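You operate a simulated robot arm through the tools that you are given. There is no shell and no other tool. Be economical: measure what you need, move in short steps, check, and stop when the job is done.

Carry out the task below with a simulated robot arm. There is one attempt and no reset: what you move stays moved.

## Task
The caliper reads wrong: set it on the 25.00 mm block.
Fine: close it on the block, press the yellow key, open it and put the block back.
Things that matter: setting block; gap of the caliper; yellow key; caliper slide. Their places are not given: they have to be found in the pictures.

Only the result counts: the job must be done as asked and must still hold three seconds after the hand-in. Knocking over, shifting, dropping, spilling or breaking anything else fails it.

## Robot
A 7-joint arm with a two-finger parallel gripper, fixed in place. Base frame: the origin is at the foot of the arm, x ahead of it, y to its left, z up; the work surface is at about z = 0. Readings come in cm, degrees, newtons and seconds.
With the tool pointing down near the work surface it reaches from about 22 to 58 cm from the base axis. Its first joint turns from -66.0 to 66.0 degrees. Payload 2.5 kg.
The tool frame sits at the grasp point between the pads (the TCP): z along the fingers, y along the line on which they close. The tips reach 2.3 cm beyond it. Largest opening 9.4 cm; finger width 3.8, thickness 1; the body of the gripper, 5.4 by 9.6 cm, starts 3.9 cm behind the TCP.
Orientation is told as [roll, pitch, yaw] about the base's x, y, z axes, in that order, counted from this pose: with the fingers straight down and closing along the base's y, the tool's x points along the base's -x, its y along +y and its z along -z.

## Interface
- The arm moves only by the tool step_arm. Its argument "plan" is a list of rows, each an object of numbers (a shift or turn left out is 0, a gripper value left out holds the last): "tx", "ty", "tz": the shift along the base's x, y, z in units of 50 mm (1.0 is 50 mm); "ax", "ay", "az": the turn, a rotation vector about the base's x, y, z in units of 6 degrees (1.0 is 6 degrees); "hand": the closure in counts, from 0 (fully open) to 255 (shut). In form: [{"tx": .., "ty": .., "tz": .., "ax": .., "ay": .., "az": .., "hand": ..}, ...]. A call has 1 to 8 rows; each row shifts and turns the commanded pose from where the row before left it. A call with a number of a shift or a turn outside -1 to 1 is refused whole. Each row takes 0.2 s and may step no farther than 5 cm and 8.6 degrees from the row before; otherwise, or with a gripper value out of range, the whole call is refused. Where a pose cannot be reached the arm comes as near as it can. A force on the tool above 40 N (or 10 N above the force at the start of the call, whichever is more), or a blocked arm, ends the call early, and 0.2 s more pass. Each finger travels about 10.8 cm/s and halts on what it meets, pressing with about 30 N; the grip force reading is that of the motor and also rises with nothing between the fingers. The clock runs only during rows and for 0.2 s after the last one: add rows that do not move to give the fingers time. The reply holds the time, the measured pose of the TCP, the force on the tool along the base axes, the opening and the grip force, in the units named above and with some noise, and new pictures: "show" is both (left out), scene, wrist or none.
- Cameras (640 x 400 px; columns grow to the right, rows downward): "scene" is fixed at [13.24, -42.49, 53.46]; the picture's right is [0.66, -0.75, 0.00], its down [-0.50, -0.44, -0.75] and it looks along [0.56, 0.49, -0.66] (base axes); focal length 313 px, centre (320, 200). "wrist" rides on the gripper at [-3.9, 0, -4.4] in the tool frame; the picture's right is [0.00, -1.00, 0.00], its down [0.97, 0.00, -0.24] and it looks along [0.24, 0.00, 0.97] (tool axes); focal length 218 px, centre (320, 200).
- probe_pixels(camera, pixels): there is no depth. For up to 12 entries [column, row, z] of the newest picture of that camera ("zoom" is the newest enlarged one), the place [x, y] in the base frame at which the ray of that pixel passes the height z, good to about 0.2 cm. The clock stands still meanwhile.
- inspect(camera, box): a new picture of the part [left, top, right, bottom] of that camera's present view, enlarged. The clock stands still meanwhile.
- hand_in(): hands the job in; it is judged then, once.

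Work in short steps. Measure before you move; look again where a grasp or a placing could have gone wrong, and mend it. You have 80 turns and 120 pictures in all, those below and enlarged ones among them. Open the gripper and draw the arm clear of the work before you hand the job in, unless the task says otherwise; then end with one line.

The tools are called after "Emit:" as name(argument=value, ...) on one line, values as JSON. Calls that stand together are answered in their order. step_arm: Moves the arm, as the interface text tells. Its arguments: {"type":"object","properties":{"plan":{"type":"array"},"show":{"type":"string","enum":["both","scene","wrist","none"]}},"required":["plan"]} The other tools are called the same way: probe_pixels (camera, pixels) gives the place at which the rays of pixels pass given heights; inspect (camera, box) takes an enlarged picture of a part of a camera's view; hand_in () hands the job in.

At the start:

```text
clock: 0.0
tool_pos: [41.22, -15.57, 21.62]
ee_rot: [0.0, -0.1, 0.0]
ft_force: [-0.3, -0.2, -0.8]
gripper_width: 9.4
gripper_force: 0.0
```

scene: 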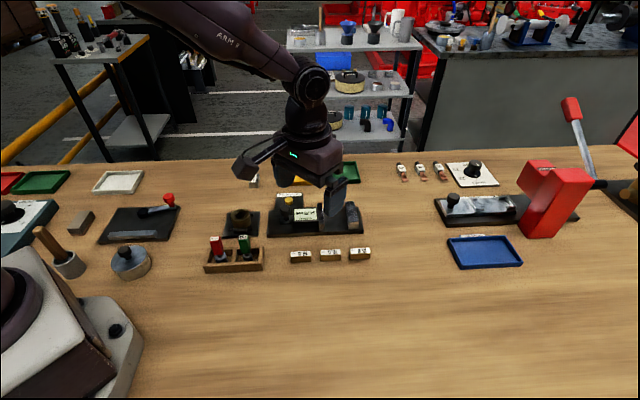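
wrist: 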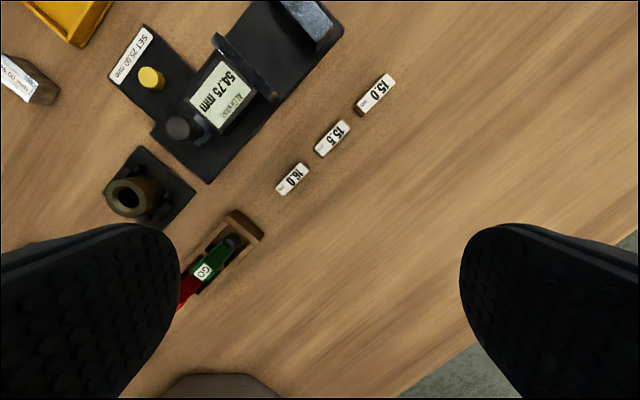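

The caliper appears at wrist (230,90) with the yellow key at (150,78); a labelled block is at the wrist picture's left edge (28,80). I enlarge both views.

Emit:
inspect(camera="wrist", box=[0, 0, 360, 225])

Emit:
inspect(camera="scene", box=[200, 150, 400, 275])

```text
1.78 times, centred on (180, 112) of wrist
```

zoom: 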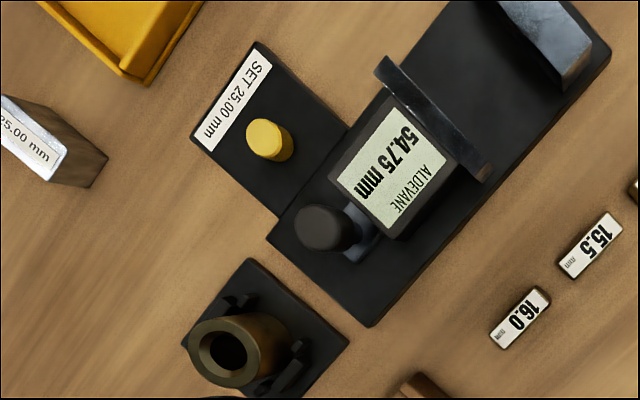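

```text
3.20 times, centred on (300, 212) of scene
```

zoom: 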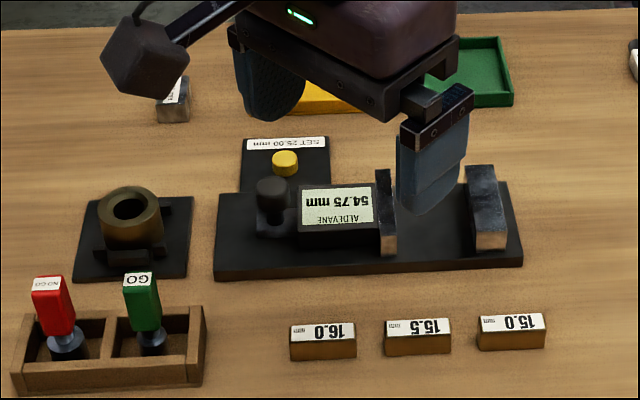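

I probe the key points roughly with guessed heights to know where to look next.

Emit:
probe_pixels(camera="wrist", pixels=[[28, 80, 2], [150, 78, 2.5], [180, 128, 4], [222, 95, 3], [245, 65, 4], [310, 20, 3], [208, 182, 0.5], [340, 20, 0.5], [110, 80, 0.5]])

Emit:
step_arm(plan=[{"ty": 0.8, "tz": 0.6}, {"ty": 0.8, "tz": 0.6}, {"ty": 0.4}, {}])

```text
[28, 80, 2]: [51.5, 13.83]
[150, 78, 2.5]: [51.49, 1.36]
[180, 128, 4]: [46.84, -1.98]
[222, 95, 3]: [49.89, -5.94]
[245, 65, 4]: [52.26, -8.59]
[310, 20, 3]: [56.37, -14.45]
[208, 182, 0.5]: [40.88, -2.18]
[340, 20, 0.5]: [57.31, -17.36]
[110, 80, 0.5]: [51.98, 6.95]
```

```text
clock: 1.0
tool_pos: [40.99, -5.49, 27.44]
ee_rot: [0.0, 0.1, 0.0]
ft_force: [0.1, -0.8, 0.4]
gripper_width: 9.42
gripper_force: 0.1
```

scene: 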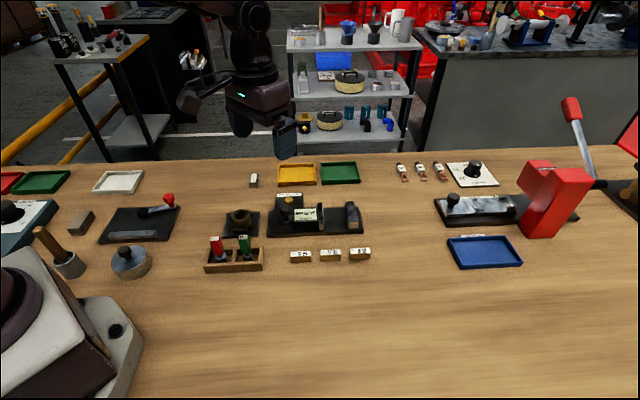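
wrist: 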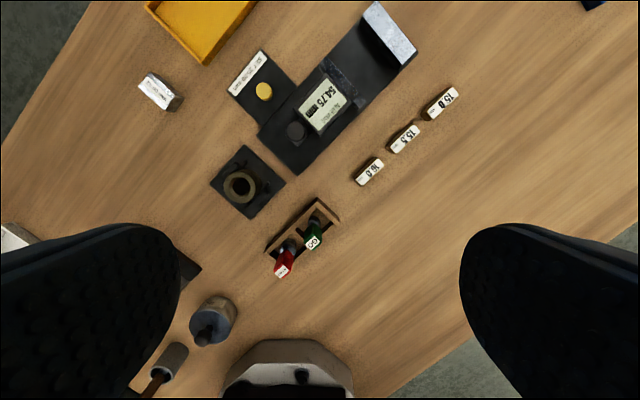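

Everything is in view now; block at wrist (158,92). I enlarge it and the caliper.

Emit:
inspect(camera="wrist", box=[230, 0, 430, 180])

Emit:
inspect(camera="wrist", box=[110, 50, 210, 130])

Emit:
inspect(camera="scene", box=[230, 155, 380, 250])

```text
2.22 times, centred on (330, 90) of wrist
```

zoom: 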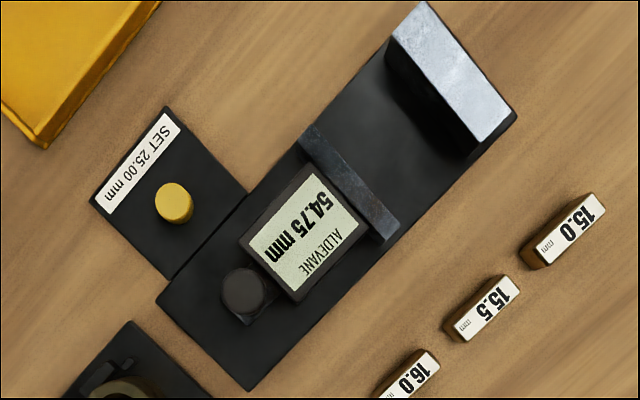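

```text
5.00 times, centred on (160, 90) of wrist
```

zoom: 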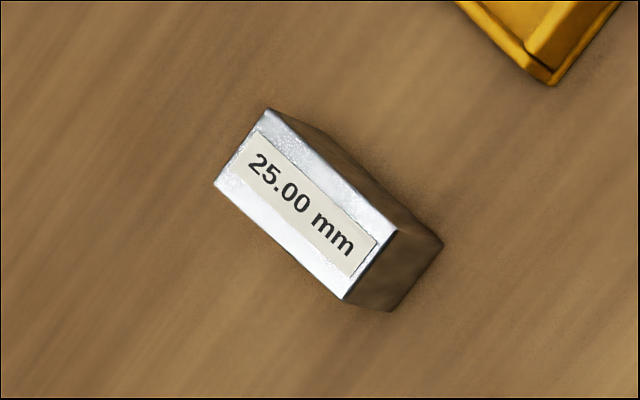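

```text
4.21 times, centred on (305, 202) of scene
```

zoom: 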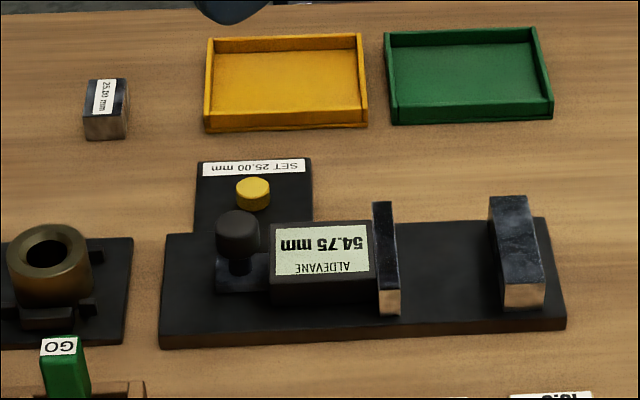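

I triangulate heights: same points probed in both the scene zoom and the wrist picture at several z.

Emit:
probe_pixels(camera="zoom", pixels=[[86, 140, 0], [127, 138, 0], [84, 119, 2], [84, 119, 3], [128, 116, 2], [128, 116, 3], [253, 182, 1.5], [253, 182, 2.5], [238, 220, 4], [238, 220, 5], [376, 203, 4], [490, 198, 4]])

Emit:
probe_pixels(camera="wrist", pixels=[[174, 112.4, 0], [184.6, 98.4, 0], [164.6, 110, 2], [164.6, 110, 3], [175.6, 96.4, 2], [175.6, 96.4, 3], [149.4, 72, 2], [139, 87, 2], [264, 90, 1.5], [264, 90, 2.5], [296, 130, 4], [296, 130, 5]])

```text
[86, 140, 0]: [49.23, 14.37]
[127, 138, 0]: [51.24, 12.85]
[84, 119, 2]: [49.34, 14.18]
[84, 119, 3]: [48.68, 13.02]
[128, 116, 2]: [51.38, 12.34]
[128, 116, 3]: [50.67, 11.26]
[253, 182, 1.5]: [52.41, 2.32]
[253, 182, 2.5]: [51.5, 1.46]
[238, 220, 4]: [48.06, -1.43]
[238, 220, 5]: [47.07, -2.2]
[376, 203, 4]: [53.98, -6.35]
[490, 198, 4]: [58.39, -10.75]
```

```text
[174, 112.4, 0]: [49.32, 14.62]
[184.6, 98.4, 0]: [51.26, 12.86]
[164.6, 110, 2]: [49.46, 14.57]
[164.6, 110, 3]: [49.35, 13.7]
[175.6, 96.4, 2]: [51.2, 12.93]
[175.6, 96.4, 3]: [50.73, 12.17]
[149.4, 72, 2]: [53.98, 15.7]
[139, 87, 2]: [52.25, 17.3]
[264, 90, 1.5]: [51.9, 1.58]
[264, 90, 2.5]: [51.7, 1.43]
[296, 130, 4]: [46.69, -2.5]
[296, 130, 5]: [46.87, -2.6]
```

Block top is z≈2.0, size ≈2.5×4, long side along 45°. Now measure the jaws and base plate in both views.

Emit:
probe_pixels(camera="wrist", pixels=[[361.7, 17.1, 3], [361.7, 17.1, 4], [402.2, 64.9, 3], [402.2, 64.9, 4], [327, 57.2, 3], [327, 57.2, 4], [364.8, 104.5, 3], [364.8, 104.5, 4], [298, 176, 0.5], [258, 137, 0.5], [398, 68, 1], [418, 51, 0.5]])

Emit:
probe_pixels(camera="zoom", pixels=[[490, 198, 3], [503, 283, 3], [503, 283, 4], [392, 203, 3], [392, 203, 4], [400, 290, 3], [400, 290, 4], [503, 310, 1], [380, 315, 1], [161, 336, 1], [565, 317, 1], [161, 348, 0]])

```text
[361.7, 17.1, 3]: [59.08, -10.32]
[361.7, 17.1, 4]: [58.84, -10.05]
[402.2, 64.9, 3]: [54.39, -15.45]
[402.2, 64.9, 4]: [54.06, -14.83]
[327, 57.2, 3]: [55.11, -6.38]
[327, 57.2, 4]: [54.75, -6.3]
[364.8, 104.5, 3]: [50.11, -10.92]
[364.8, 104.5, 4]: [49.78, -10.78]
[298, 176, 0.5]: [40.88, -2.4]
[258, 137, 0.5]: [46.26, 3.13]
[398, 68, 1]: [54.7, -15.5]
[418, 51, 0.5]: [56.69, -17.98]
```

```text
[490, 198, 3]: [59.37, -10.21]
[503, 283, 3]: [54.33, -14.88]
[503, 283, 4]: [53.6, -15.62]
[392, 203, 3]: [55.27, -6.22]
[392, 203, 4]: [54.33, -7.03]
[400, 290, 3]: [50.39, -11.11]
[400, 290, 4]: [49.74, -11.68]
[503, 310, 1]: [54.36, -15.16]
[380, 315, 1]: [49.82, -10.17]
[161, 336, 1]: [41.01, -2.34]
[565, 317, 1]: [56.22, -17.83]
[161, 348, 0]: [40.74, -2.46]
```

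Jaw tops are z≈3.1, gap ≈5.6 cm, axis along (0.71,-0.71). I turn the tool −45° so it closes on the block's long ends, and move above the block at (51.7,15.1).

Emit:
step_arm(plan=[{"tx": 0.268, "ty": 0.515, "tz": -0.2, "az": -0.9375}, {"tx": 0.268, "ty": 0.515, "tz": -0.2, "az": -0.9375}, {"tx": 0.268, "ty": 0.515, "tz": -0.2, "az": -0.9375}, {"tx": 0.268, "ty": 0.515, "tz": -0.2, "az": -0.9375}, {"tx": 0.268, "ty": 0.515, "tz": -0.2, "az": -0.9375}, {"tx": 0.268, "ty": 0.515, "tz": -0.2, "az": -0.9375}, {"tx": 0.268, "ty": 0.515, "tz": -0.2, "az": -0.9375}, {"tx": 0.268, "ty": 0.515, "tz": -0.2, "az": -0.9375}], show="none")

Emit:
step_arm(plan=[{"tz": -0.7}, {"tz": -0.7}, {}])

```text
clock: 2.8
tool_pos: [51.83, 15.1, 19.45]
ee_rot: [0.0, 0.0, -45.1]
ft_force: [0.0, 0.8, 0.7]
gripper_width: 9.42
gripper_force: 0.0
```

```text
clock: 3.6
tool_pos: [51.84, 15.07, 12.35]
ee_rot: [0.0, -0.1, -45.0]
ft_force: [-0.2, -0.2, -0.2]
gripper_width: 9.42
gripper_force: 0.0
```

scene: 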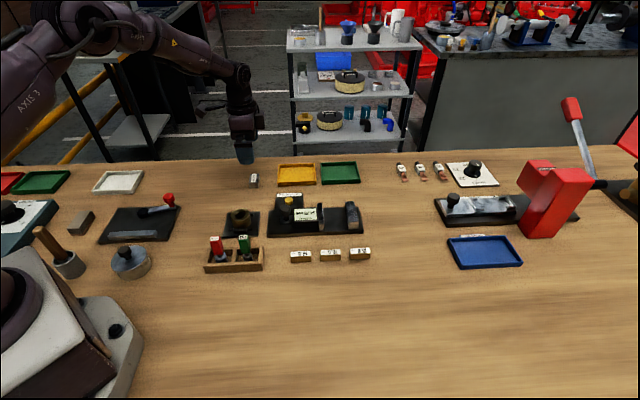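
wrist: 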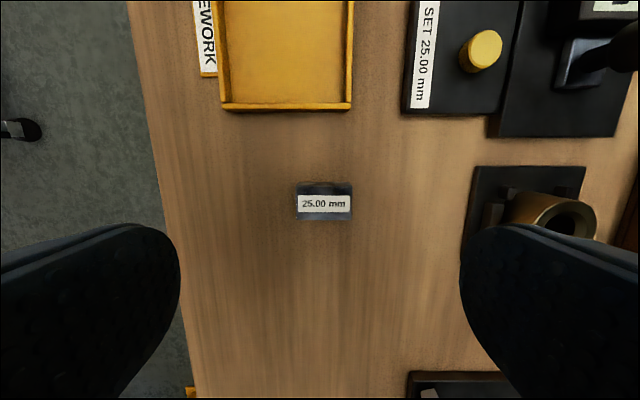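

Block is aligned at wrist (324,202), the ring stand lies near the right finger at (475–595,165–235); probe both.

Emit:
probe_pixels(camera="wrist", pixels=[[297, 221, 2], [353, 220, 2], [352, 186, 2], [298, 186, 2], [473, 167, 0.5], [465, 240, 0.5], [505, 215, 3], [495, 115, 0.5]])

Emit:
inspect(camera="wrist", box=[270, 160, 380, 240])

```text
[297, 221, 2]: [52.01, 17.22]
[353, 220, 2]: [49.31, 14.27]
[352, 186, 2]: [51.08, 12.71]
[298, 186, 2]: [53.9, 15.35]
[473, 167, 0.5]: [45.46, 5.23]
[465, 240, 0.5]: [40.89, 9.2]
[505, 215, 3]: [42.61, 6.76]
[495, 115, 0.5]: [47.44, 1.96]
```

```text
5.00 times, centred on (325, 200) of wrist
```

zoom: 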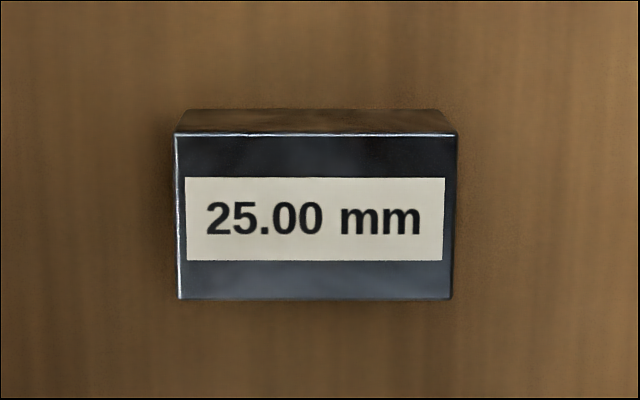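

Block centre is (51.58,14.89); the ring is clear. Shift slightly and descend to TCP z≈2.8, then close.

Emit:
step_arm(plan=[{"tx": -0.05, "ty": -0.036, "tz": -0.6}, {"tz": -0.7}, {"tz": -0.4}, {"tz": -0.2}, {}], show="wrist")

```text
clock: 4.8
tool_pos: [51.54, 14.91, 3.05]
ee_rot: [0.0, -0.1, -44.9]
ft_force: [0.5, 0.8, 0.8]
gripper_width: 9.4
gripper_force: 0.0
```

wrist: 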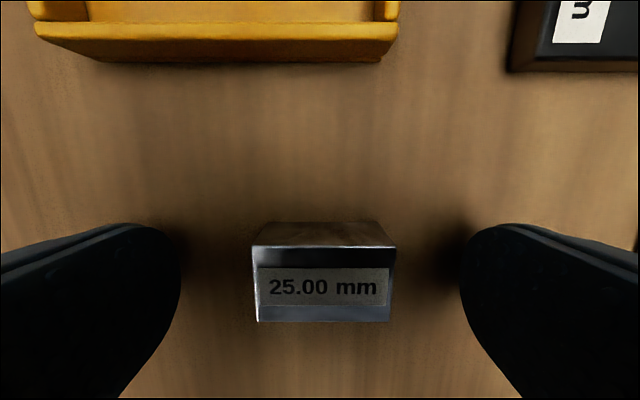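

Block is centred between the fingers (320,285). Lower 0.25 cm more and close.

Emit:
step_arm(plan=[{"tz": -0.05}, {"hand": 100}, {"hand": 150}, {"hand": 190}, {}], show="wrist")

```text
clock: 6.0
tool_pos: [51.62, 14.82, 2.79]
ee_rot: [0.0, 0.0, -45.0]
ft_force: [0.3, -0.5, -0.6]
gripper_width: 3.92
gripper_force: 30.1
```

wrist: 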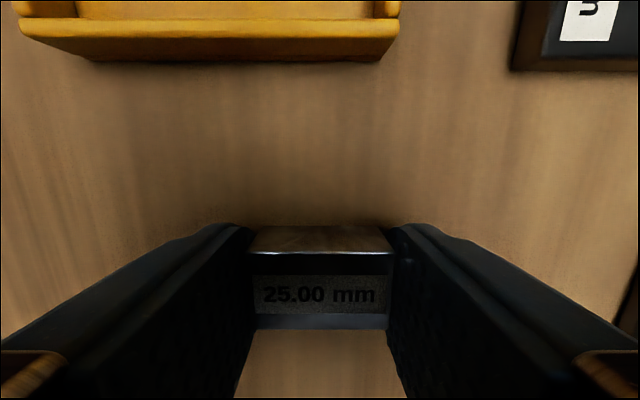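

Held at 3.92 cm. Lift and carry towards the gap at (54.7,-10.7).

Emit:
step_arm(plan=[{"tz": 0.5}, {"tz": 0.8}, {"tz": 0.7}, {}], show="none")

Emit:
step_arm(plan=[{"tx": 0.1, "ty": -0.8}, {"tx": 0.1, "ty": -0.9}, {"tx": 0.1, "ty": -0.9}, {"tx": 0.1, "ty": -0.9}, {"tx": 0.1, "ty": -0.9}, {"tx": 0.1, "ty": -0.7}, {}])

```text
clock: 7.0
tool_pos: [51.55, 14.91, 12.68]
ee_rot: [-0.1, 0.0, -45.0]
ft_force: [0.3, -0.1, -0.6]
gripper_width: 3.93
gripper_force: 30.0
```

```text
clock: 8.6
tool_pos: [54.66, -10.62, 12.69]
ee_rot: [0.0, 0.0, -44.9]
ft_force: [0.7, 0.1, -0.6]
gripper_width: 3.95
gripper_force: 29.8
```

scene: 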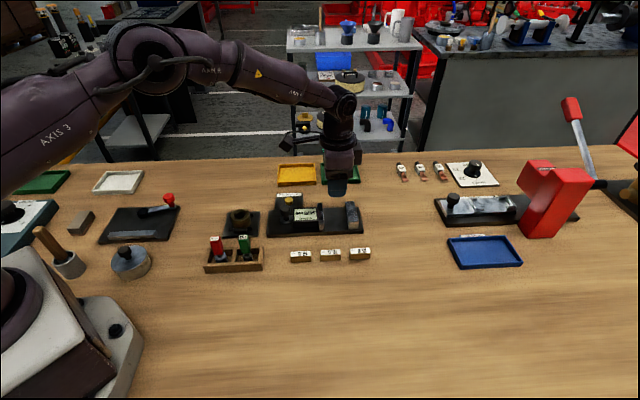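
wrist: 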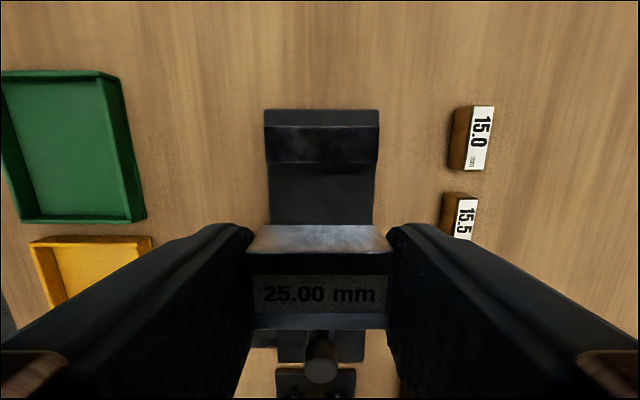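

The fixed jaw is at wrist (322,140), the plate just below it. Enlarge and probe.

Emit:
inspect(camera="wrist", box=[250, 95, 400, 235])

Emit:
probe_pixels(camera="wrist", pixels=[[265, 126, 3.1], [380, 126, 3.1], [266, 162, 3.1], [378, 162, 3.1], [270, 224, 0.8], [373, 224, 0.8], [264, 110, 0.8], [380, 110, 0.8]])

```text
2.86 times, centred on (325, 165) of wrist
```

zoom: 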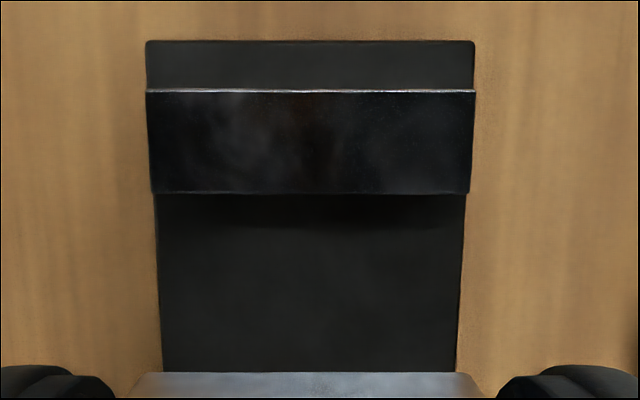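

```text
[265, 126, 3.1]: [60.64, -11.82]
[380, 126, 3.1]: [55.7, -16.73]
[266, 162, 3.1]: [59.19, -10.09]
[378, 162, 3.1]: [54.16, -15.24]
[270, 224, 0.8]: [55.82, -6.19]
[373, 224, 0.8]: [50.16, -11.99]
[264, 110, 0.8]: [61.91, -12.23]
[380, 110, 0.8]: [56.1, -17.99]
```

Gap centre (54.7,-10.65) matches the TCP. Lower to TCP z≈4.3 and look.

Emit:
step_arm(plan=[{"tz": -0.7}, {"tz": -0.6}, {"tz": -0.38}, {}])

Emit:
inspect(camera="scene", box=[240, 150, 400, 250])

```text
clock: 9.6
tool_pos: [54.61, -10.54, 4.37]
ee_rot: [0.0, 0.0, -45.0]
ft_force: [-0.7, 0.5, -2.1]
gripper_width: 3.92
gripper_force: 30.2
```

scene: 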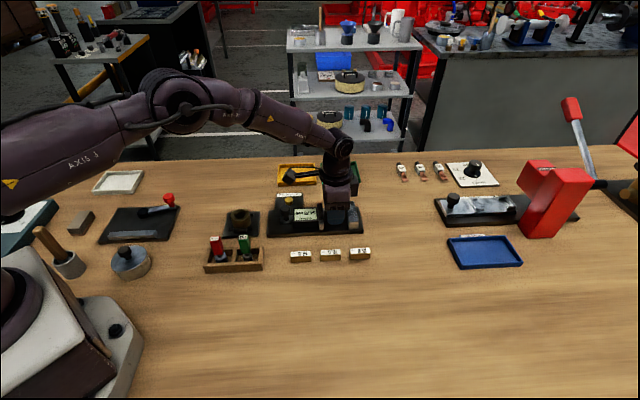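
wrist: 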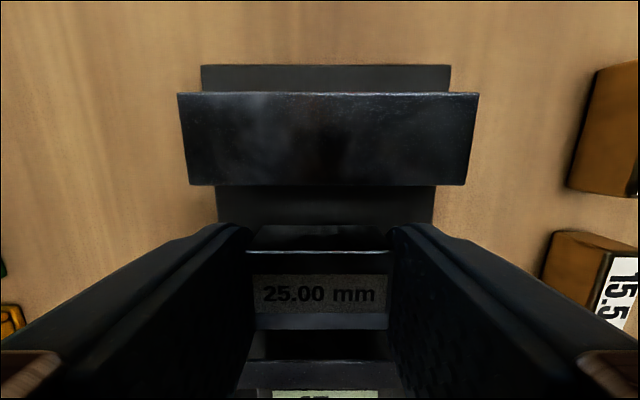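

```text
4.00 times, centred on (320, 200) of scene
```

zoom: 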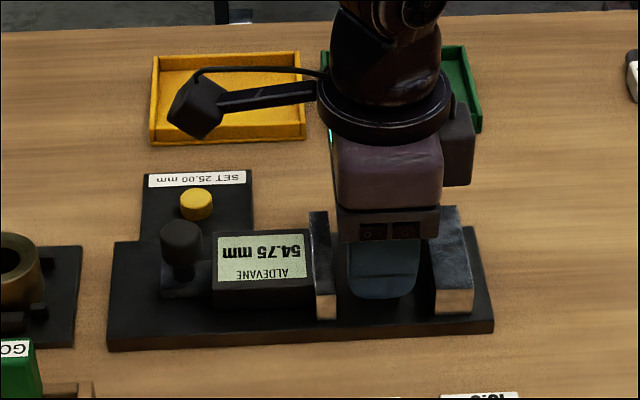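

Fits in the gap with space both sides. Lower in small steps to feel the plate.

Emit:
step_arm(plan=[{"tz": -0.05}, {"tz": -0.04}, {}], show="none")

Emit:
step_arm(plan=[{"tz": -0.03}, {"tz": -0.02}, {}], show="none")

```text
clock: 10.4
tool_pos: [54.68, -10.57, 3.95]
ee_rot: [0.0, 0.0, -45.0]
ft_force: [0.0, -0.1, -1.9]
gripper_width: 3.94
gripper_force: 30.3
```

```text
clock: 11.2
tool_pos: [54.7, -10.6, 3.97]
ee_rot: [0.2, -0.1, -44.9]
ft_force: [-7.7, 3.0, 21.2]
gripper_width: 3.98
gripper_force: 30.1
```

Contact felt (21 N). Back off 0.1 cm, open to ~6 cm, and rise.

Emit:
step_arm(plan=[{"tz": 0.03}, {"hand": 120}, {"hand": 90}, {}, {"tz": 0.4}, {"tz": 0.8}, {"tz": 0.8}, {}])

Emit:
inspect(camera="wrist", box=[200, 80, 440, 400])

```text
clock: 13.0
tool_pos: [54.42, -10.76, 14.07]
ee_rot: [0.0, 0.0, -44.9]
ft_force: [0.2, -0.7, 0.6]
gripper_width: 6.08
gripper_force: 0.1
```

scene: 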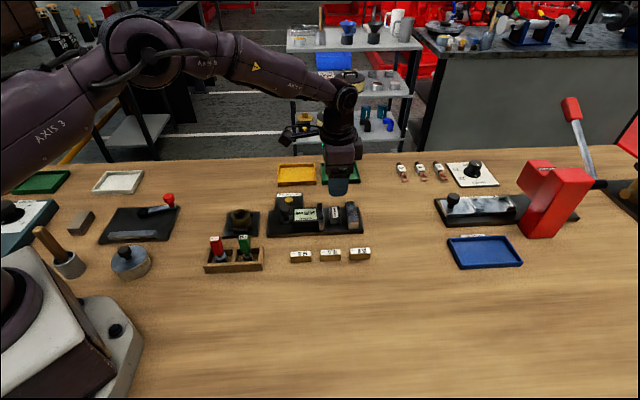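
wrist: 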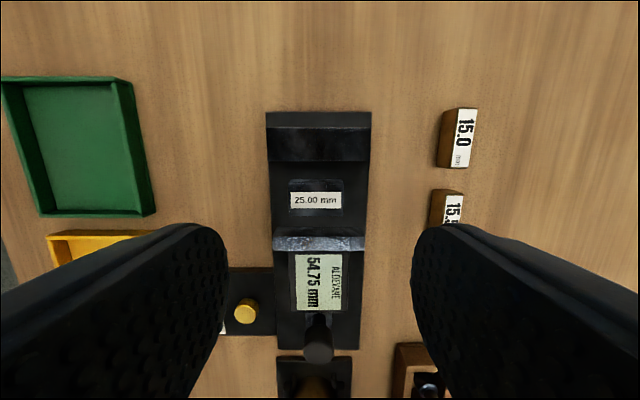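

```text
1.25 times, centred on (320, 240) of wrist
```

zoom: 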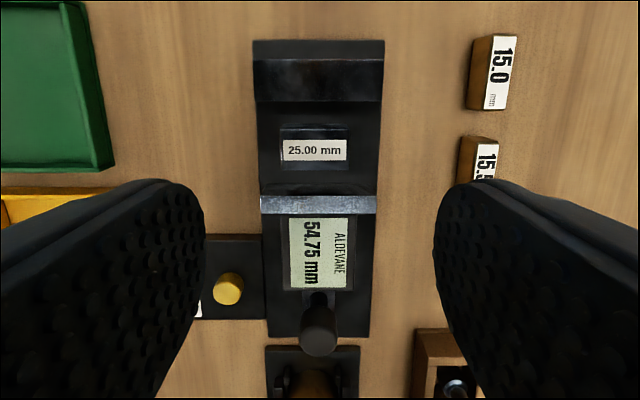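

Block stands on the plate between the jaws. Move back over the knob to measure it.

Emit:
step_arm(plan=[{"tx": -0.5, "ty": 0.5, "hand": 0}, {"tx": -0.6, "ty": 0.65}, {"tx": -0.4, "ty": 0.45}, {}])

Emit:
inspect(camera="wrist", box=[220, 60, 420, 260])

Emit:
inspect(camera="scene", box=[255, 180, 375, 245])

```text
clock: 14.0
tool_pos: [47.12, -2.64, 13.96]
ee_rot: [0.0, 0.0, -44.9]
ft_force: [0.2, 0.6, -0.9]
gripper_width: 9.4
gripper_force: 0.0
```

scene: 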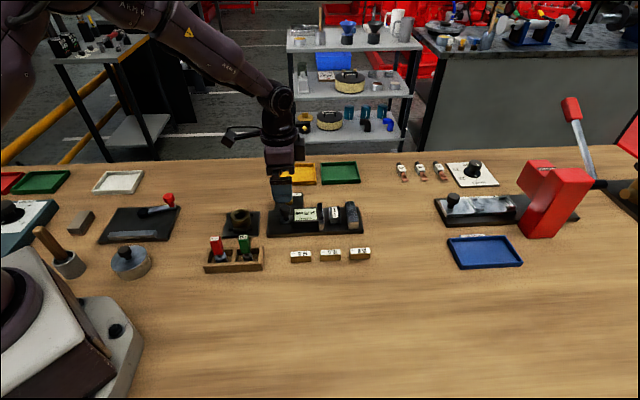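
wrist: 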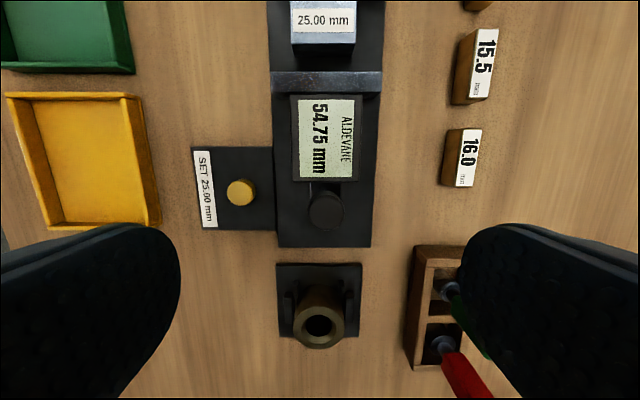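

```text
2.00 times, centred on (320, 160) of wrist
```

zoom: 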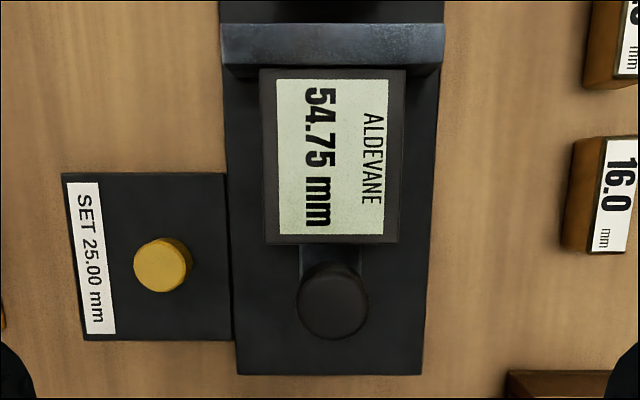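

```text
5.33 times, centred on (315, 212) of scene
```

zoom: 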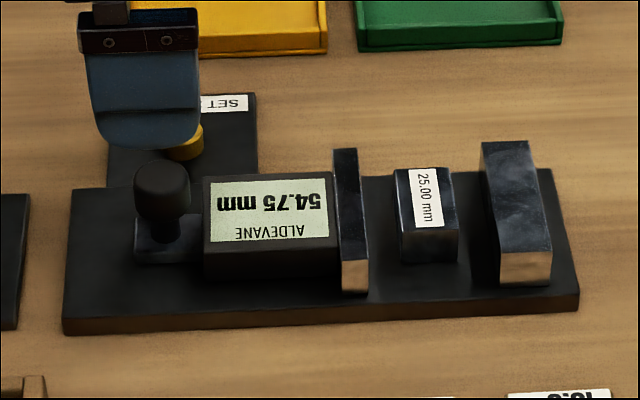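

Probe knob cap and housing in both views for their heights.

Emit:
probe_pixels(camera="wrist", pixels=[[326, 210, 4], [326, 210, 5], [310, 209, 4.5], [344, 209, 4.5], [326, 227, 4.5], [293, 182, 3], [358, 182, 3], [292, 182, 2.5], [241, 192, 2.4], [276, 248, 1], [370, 248, 1]])

Emit:
probe_pixels(camera="zoom", pixels=[[162, 172, 4], [162, 172, 5], [134, 185, 4], [190, 185, 4], [162, 220, 3], [162, 220, 2.5], [205, 178, 2.5], [205, 178, 3], [205, 178, 3.5], [205, 247, 2.5], [205, 247, 3], [205, 247, 3.5]])

```text
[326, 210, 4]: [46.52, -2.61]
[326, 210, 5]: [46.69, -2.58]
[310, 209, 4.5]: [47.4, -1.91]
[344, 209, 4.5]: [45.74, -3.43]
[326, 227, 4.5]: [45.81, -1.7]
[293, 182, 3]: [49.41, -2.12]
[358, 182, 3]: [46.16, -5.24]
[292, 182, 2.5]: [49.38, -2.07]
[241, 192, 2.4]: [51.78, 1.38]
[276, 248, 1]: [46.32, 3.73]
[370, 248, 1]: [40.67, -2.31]
```

```text
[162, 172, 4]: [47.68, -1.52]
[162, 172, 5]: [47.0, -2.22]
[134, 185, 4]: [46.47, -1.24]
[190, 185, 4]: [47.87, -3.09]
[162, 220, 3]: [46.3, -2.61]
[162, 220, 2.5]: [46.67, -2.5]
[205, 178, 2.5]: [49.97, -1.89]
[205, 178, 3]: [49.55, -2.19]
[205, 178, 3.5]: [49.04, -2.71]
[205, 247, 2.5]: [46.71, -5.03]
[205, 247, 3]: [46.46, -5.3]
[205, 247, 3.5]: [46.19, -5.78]
```

Knob cap: centre ≈(46.65,-2.55), z 3–5.1, above the housing (3.1). Narrow the hand to 5 cm and descend to TCP z≈6, tips at 3.7.

Emit:
step_arm(plan=[{"tx": -0.08, "ty": 0.02, "hand": 119}, {"tz": -0.6}, {"tz": -0.6}, {"tz": -0.3}, {}])

Emit:
inspect(camera="scene", box=[240, 170, 380, 250])

```text
clock: 15.2
tool_pos: [46.69, -2.4, 6.29]
ee_rot: [0.0, 0.1, -45.0]
ft_force: [-0.4, 0.1, 0.7]
gripper_width: 5.0
gripper_force: 0.0
```

scene: 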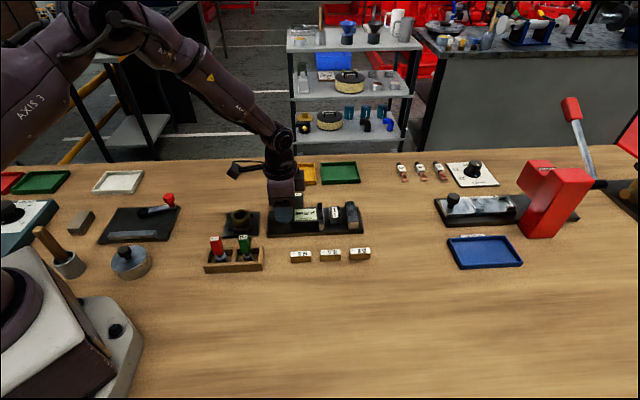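
wrist: 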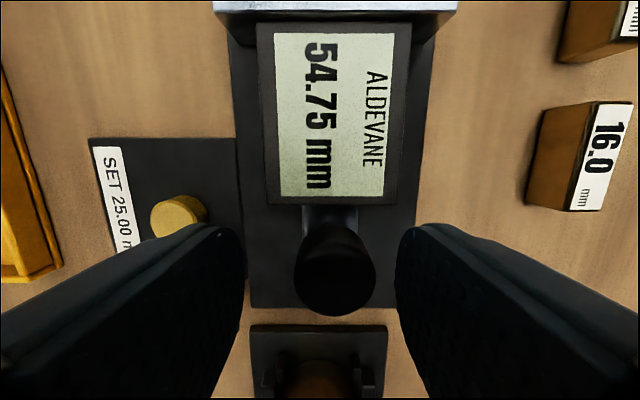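

```text
4.57 times, centred on (310, 210) of scene
```

zoom: 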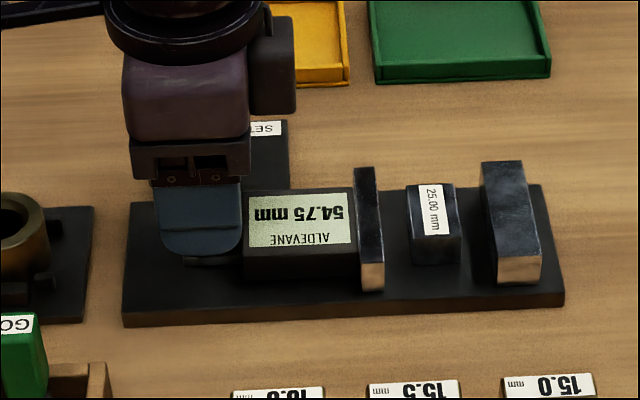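

Knob centre appears at column 335, ~0.35 cm to the right (−v). Correct, lower 0.3 and close on it.

Emit:
step_arm(plan=[{"tx": -0.05, "ty": -0.05, "tz": -0.06}, {}, {"hand": 160}, {"hand": 200}, {"hand": 220}, {}])

```text
clock: 16.6
tool_pos: [46.54, -2.71, 6.11]
ee_rot: [0.0, -0.1, -44.9]
ft_force: [-2.4, -0.6, 0.8]
gripper_width: 2.31
gripper_force: 44.7
```

scene: 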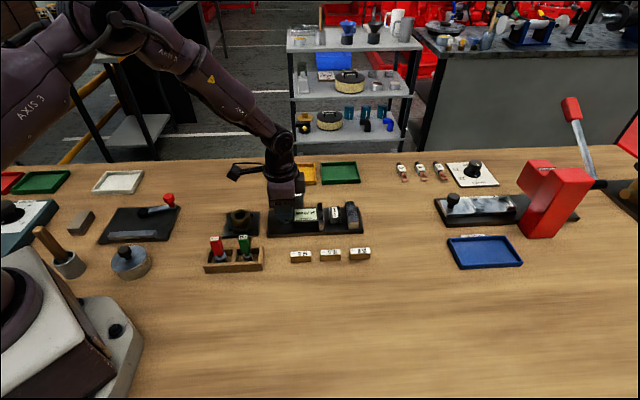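
wrist: 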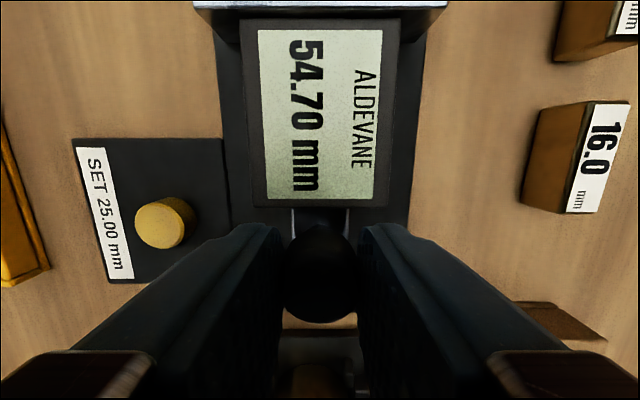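

Knob gripped (2.31 cm), display now 54.70. Slide towards the block 2 cm along (0.71,-0.71).

Emit:
step_arm(plan=[{"tx": 0.07, "ty": -0.07}, {"tx": 0.07, "ty": -0.07}, {"tx": 0.07, "ty": -0.07}, {"tx": 0.07, "ty": -0.07}, {}])

Emit:
inspect(camera="scene", box=[240, 170, 380, 250])

```text
clock: 17.8
tool_pos: [48.01, -4.07, 6.03]
ee_rot: [-0.1, 0.0, -44.9]
ft_force: [-2.5, -1.5, 7.4]
gripper_width: 2.3
gripper_force: 45.1
```

scene: 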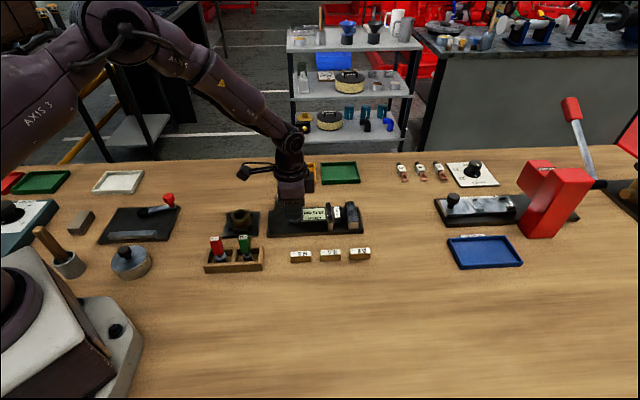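
wrist: 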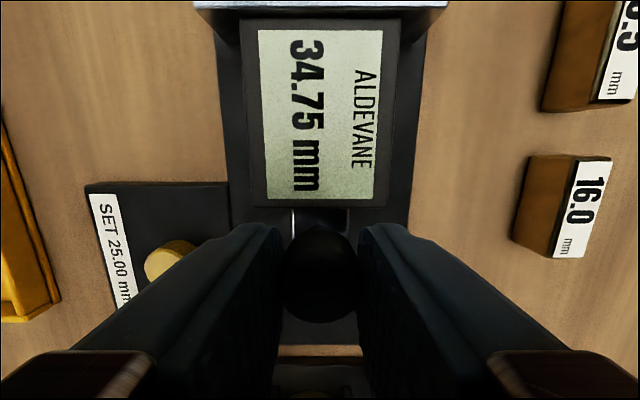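

```text
4.57 times, centred on (310, 210) of scene
```

zoom: 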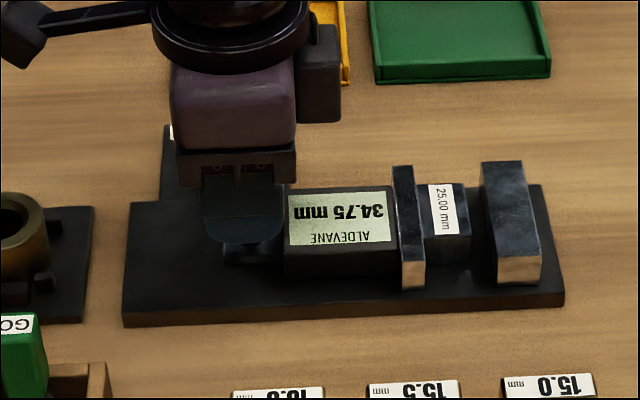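

Slide works (34.75 shown), jaw now touches the block. Continue 0.7 cm then check.

Emit:
step_arm(plan=[{"tx": 0.035, "ty": -0.035}, {"tx": 0.035, "ty": -0.035}, {"tx": 0.03, "ty": -0.03}, {}])

Emit:
inspect(camera="scene", box=[240, 170, 380, 250])

```text
clock: 18.8
tool_pos: [48.42, -4.64, 6.01]
ee_rot: [0.0, -0.1, -45.0]
ft_force: [2.5, 3.0, -6.6]
gripper_width: 2.29
gripper_force: 45.0
```

scene: 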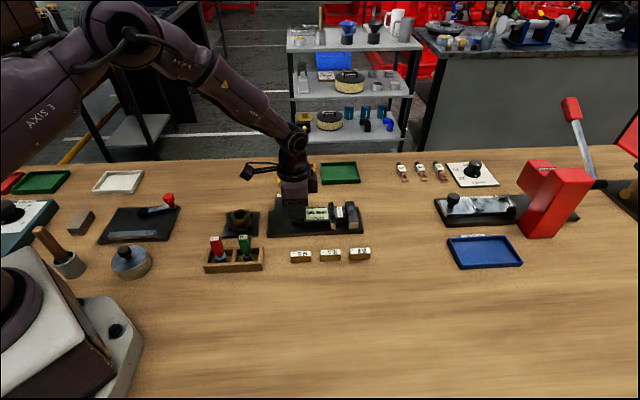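
wrist: 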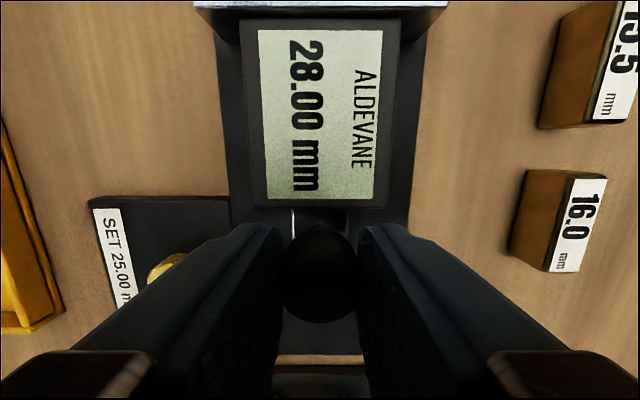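

```text
4.57 times, centred on (310, 210) of scene
```

zoom: 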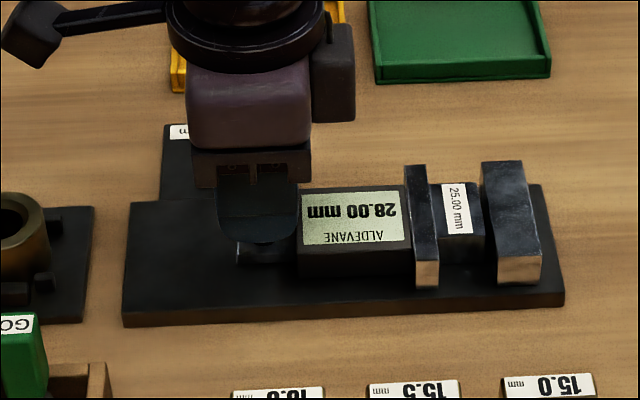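

Almost against the fixed jaw (28.00). Push on in 0.1 cm steps.

Emit:
step_arm(plan=[{"tx": 0.015, "ty": -0.015}, {"tx": 0.015, "ty": -0.015}, {}], show="wrist")

Emit:
step_arm(plan=[{"tx": 0.015, "ty": -0.015}, {"tx": 0.015, "ty": -0.015}, {}], show="wrist")

```text
clock: 19.6
tool_pos: [48.55, -4.81, 6.12]
ee_rot: [0.0, 0.0, -44.8]
ft_force: [8.0, 7.8, -15.7]
gripper_width: 2.28
gripper_force: 44.7
```

wrist: 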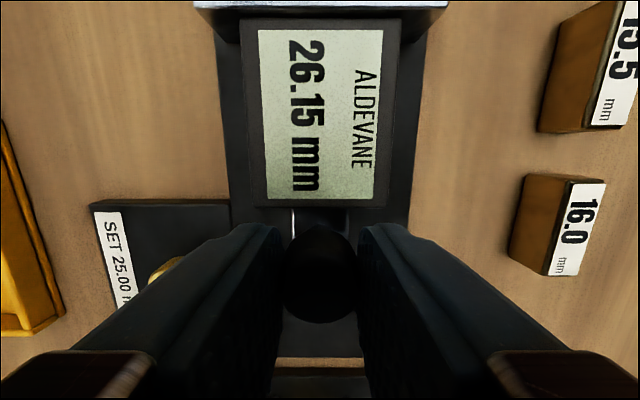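

```text
clock: 20.4
tool_pos: [48.69, -4.84, 5.91]
ee_rot: [0.0, 0.3, -44.9]
ft_force: [-5.7, 15.7, -3.1]
gripper_width: 2.32
gripper_force: 44.9
```

wrist: 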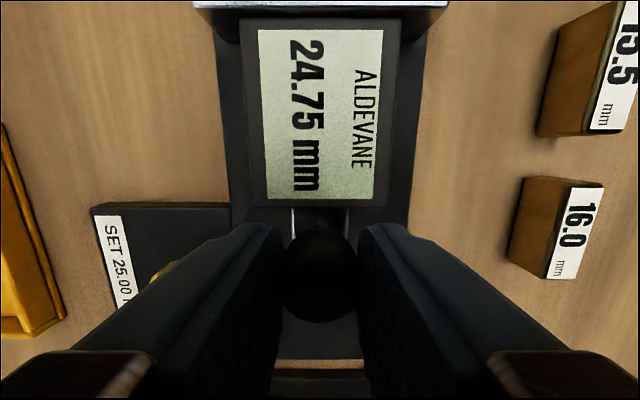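

Reading 24.75 and axial force ≈15 N opposing: probably firm. Push slightly more to confirm the reading stops.

Emit:
step_arm(plan=[{"tx": 0.012, "ty": -0.012}, {}], show="wrist")

Emit:
inspect(camera="scene", box=[280, 180, 380, 240])

```text
clock: 21.0
tool_pos: [48.67, -4.81, 6.09]
ee_rot: [0.0, 0.3, -44.9]
ft_force: [-20.1, 20.1, 12.2]
gripper_width: 2.32
gripper_force: 44.9
```

wrist: 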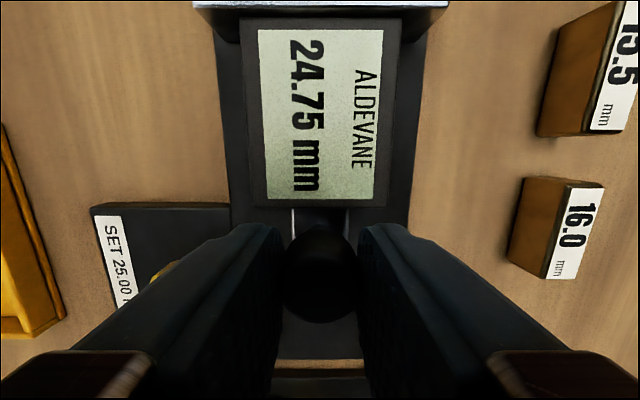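

```text
6.40 times, centred on (330, 210) of scene
```

zoom: 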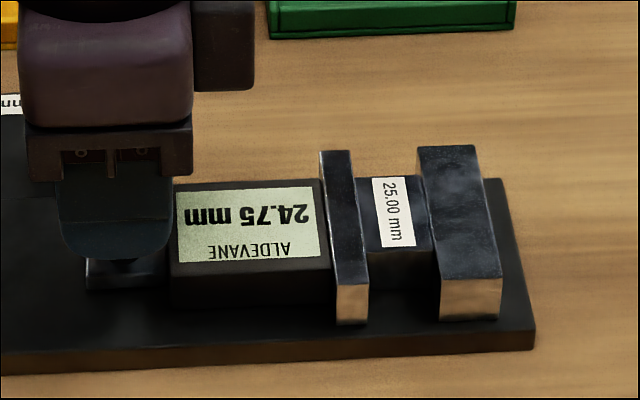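

Closed firmly on the block at 24.75. Open the fingers to ~5 cm, rise.

Emit:
step_arm(plan=[{"hand": 160}, {"hand": 110}, {}, {"tz": 0.5}, {"tz": 0.8}, {}])

Emit:
inspect(camera="wrist", box=[180, 40, 440, 240])

```text
clock: 22.4
tool_pos: [48.65, -5.0, 12.42]
ee_rot: [-0.1, 0.1, -44.9]
ft_force: [-0.1, -0.5, -0.3]
gripper_width: 5.36
gripper_force: 0.0
```

scene: 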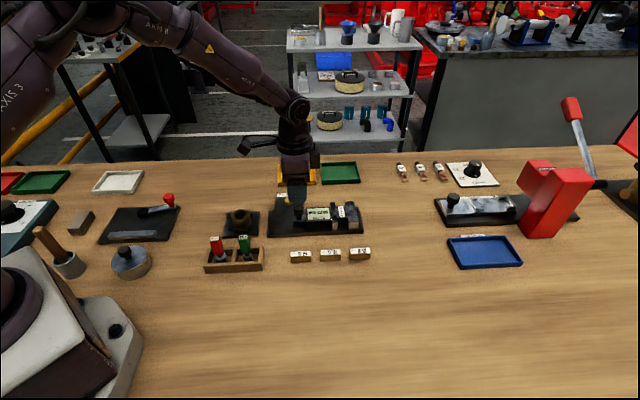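
wrist: 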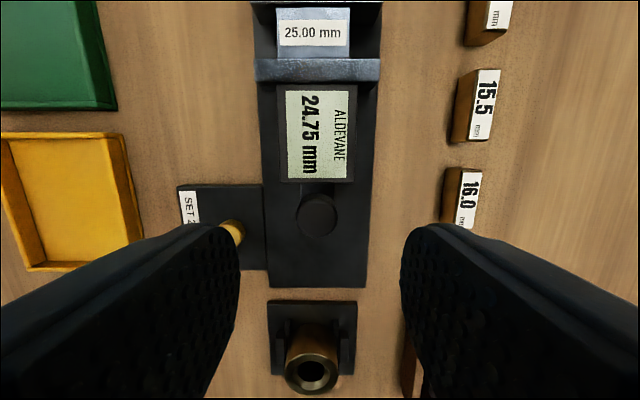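

```text
2.00 times, centred on (310, 140) of wrist
```

zoom: 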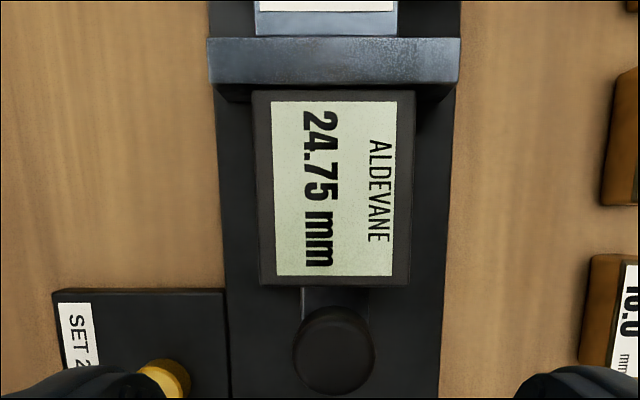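

Reading holds. Close the hand and go over the yellow key at (51.7,1.4).

Emit:
step_arm(plan=[{"tx": 0.3, "ty": 0.64, "hand": 255}, {"tx": 0.3, "ty": 0.64}, {"tz": -0.5}, {"tz": -0.5}, {}])

Emit:
inspect(camera="scene", box=[240, 170, 380, 250])

```text
clock: 23.6
tool_pos: [51.71, 1.25, 7.45]
ee_rot: [0.1, 0.0, -45.0]
ft_force: [0.1, 0.3, 0.0]
gripper_width: 0.0
gripper_force: 29.9
```

scene: 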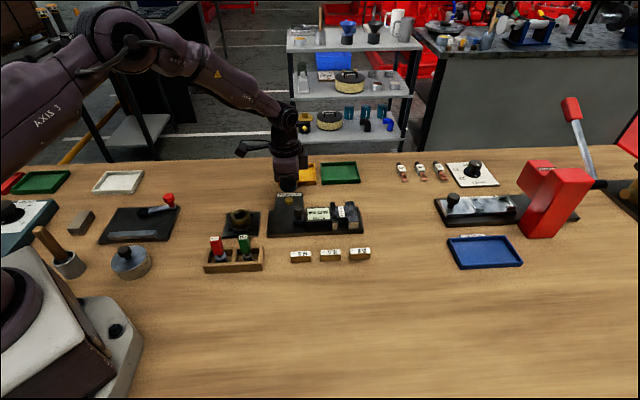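
wrist: 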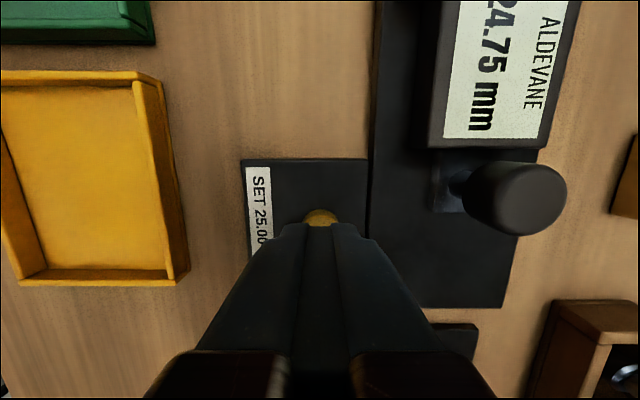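

```text
4.57 times, centred on (310, 210) of scene
```

zoom: 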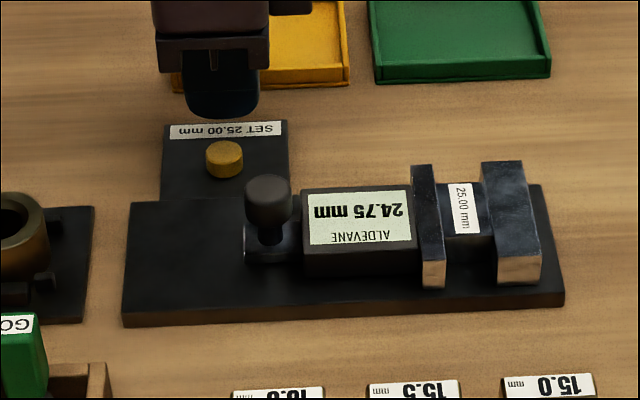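

Fingertips are over the key (tip of the key visible at (320,217)). Lower to just above, then press in small steps watching the display.

Emit:
step_arm(plan=[{"tz": -0.3}, {"tz": -0.18}, {"tz": -0.05}, {}], show="wrist")

```text
clock: 24.6
tool_pos: [51.82, 1.37, 4.9]
ee_rot: [0.0, 0.1, -45.0]
ft_force: [0.1, 0.7, 0.0]
gripper_width: 0.0
gripper_force: 30.4
```

wrist: 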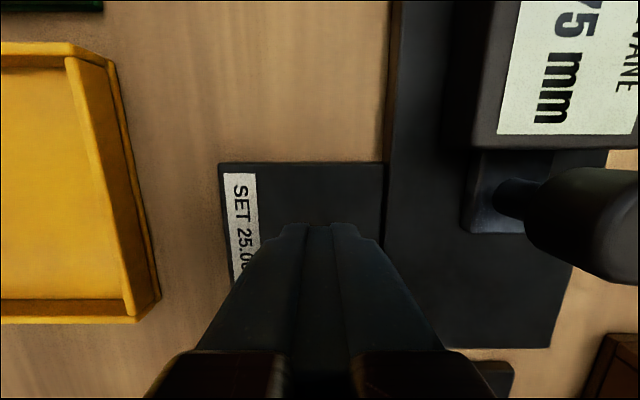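

Emit:
step_arm(plan=[{"tz": -0.04}, {"tz": -0.03}, {"tz": -0.03}, {}], show="scene")

Emit:
inspect(camera="scene", box=[240, 170, 380, 250])

```text
clock: 25.6
tool_pos: [51.78, 1.26, 4.42]
ee_rot: [0.0, 0.0, -45.1]
ft_force: [0.4, -0.9, 0.6]
gripper_width: 0.0
gripper_force: 30.1
```

scene: 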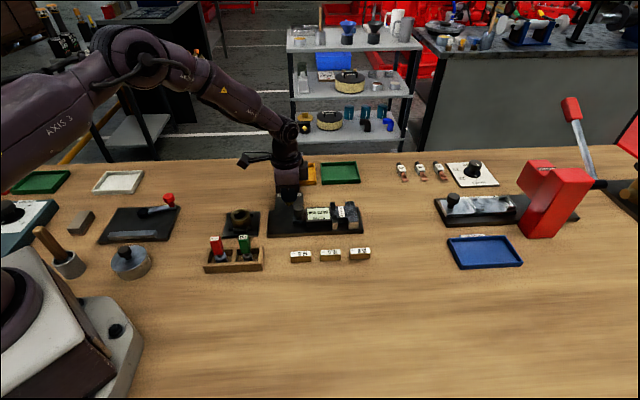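

```text
4.57 times, centred on (310, 210) of scene
```

zoom: 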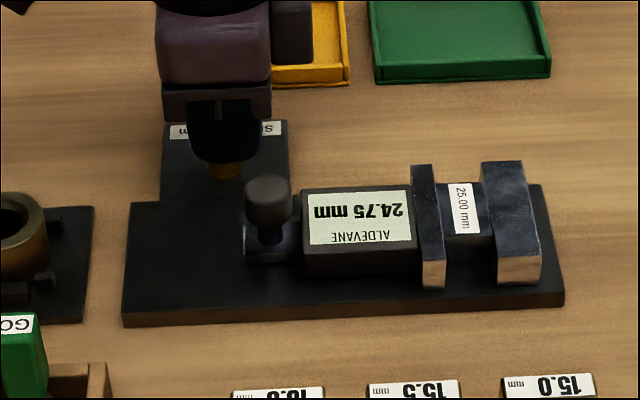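

No force and display unchanged yet; the tips look just about on the key. Press further.

Emit:
step_arm(plan=[{"tz": -0.03}, {"tz": -0.03}, {}], show="none")

Emit:
inspect(camera="scene", box=[260, 180, 360, 240])

```text
clock: 26.4
tool_pos: [51.85, 1.4, 4.11]
ee_rot: [0.0, 0.1, -45.0]
ft_force: [-1.8, -0.3, 3.2]
gripper_width: 0.0
gripper_force: 29.8
```

```text
6.40 times, centred on (310, 210) of scene
```

zoom: 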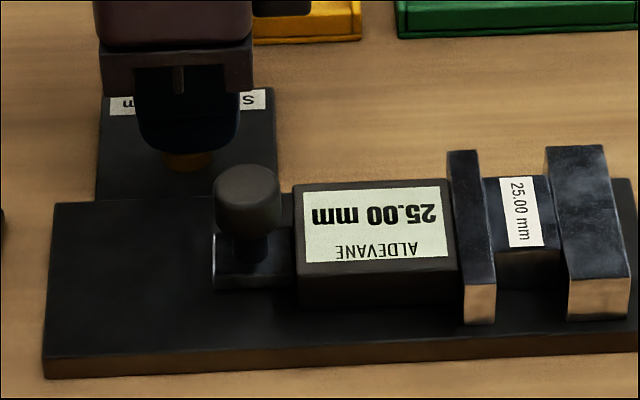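

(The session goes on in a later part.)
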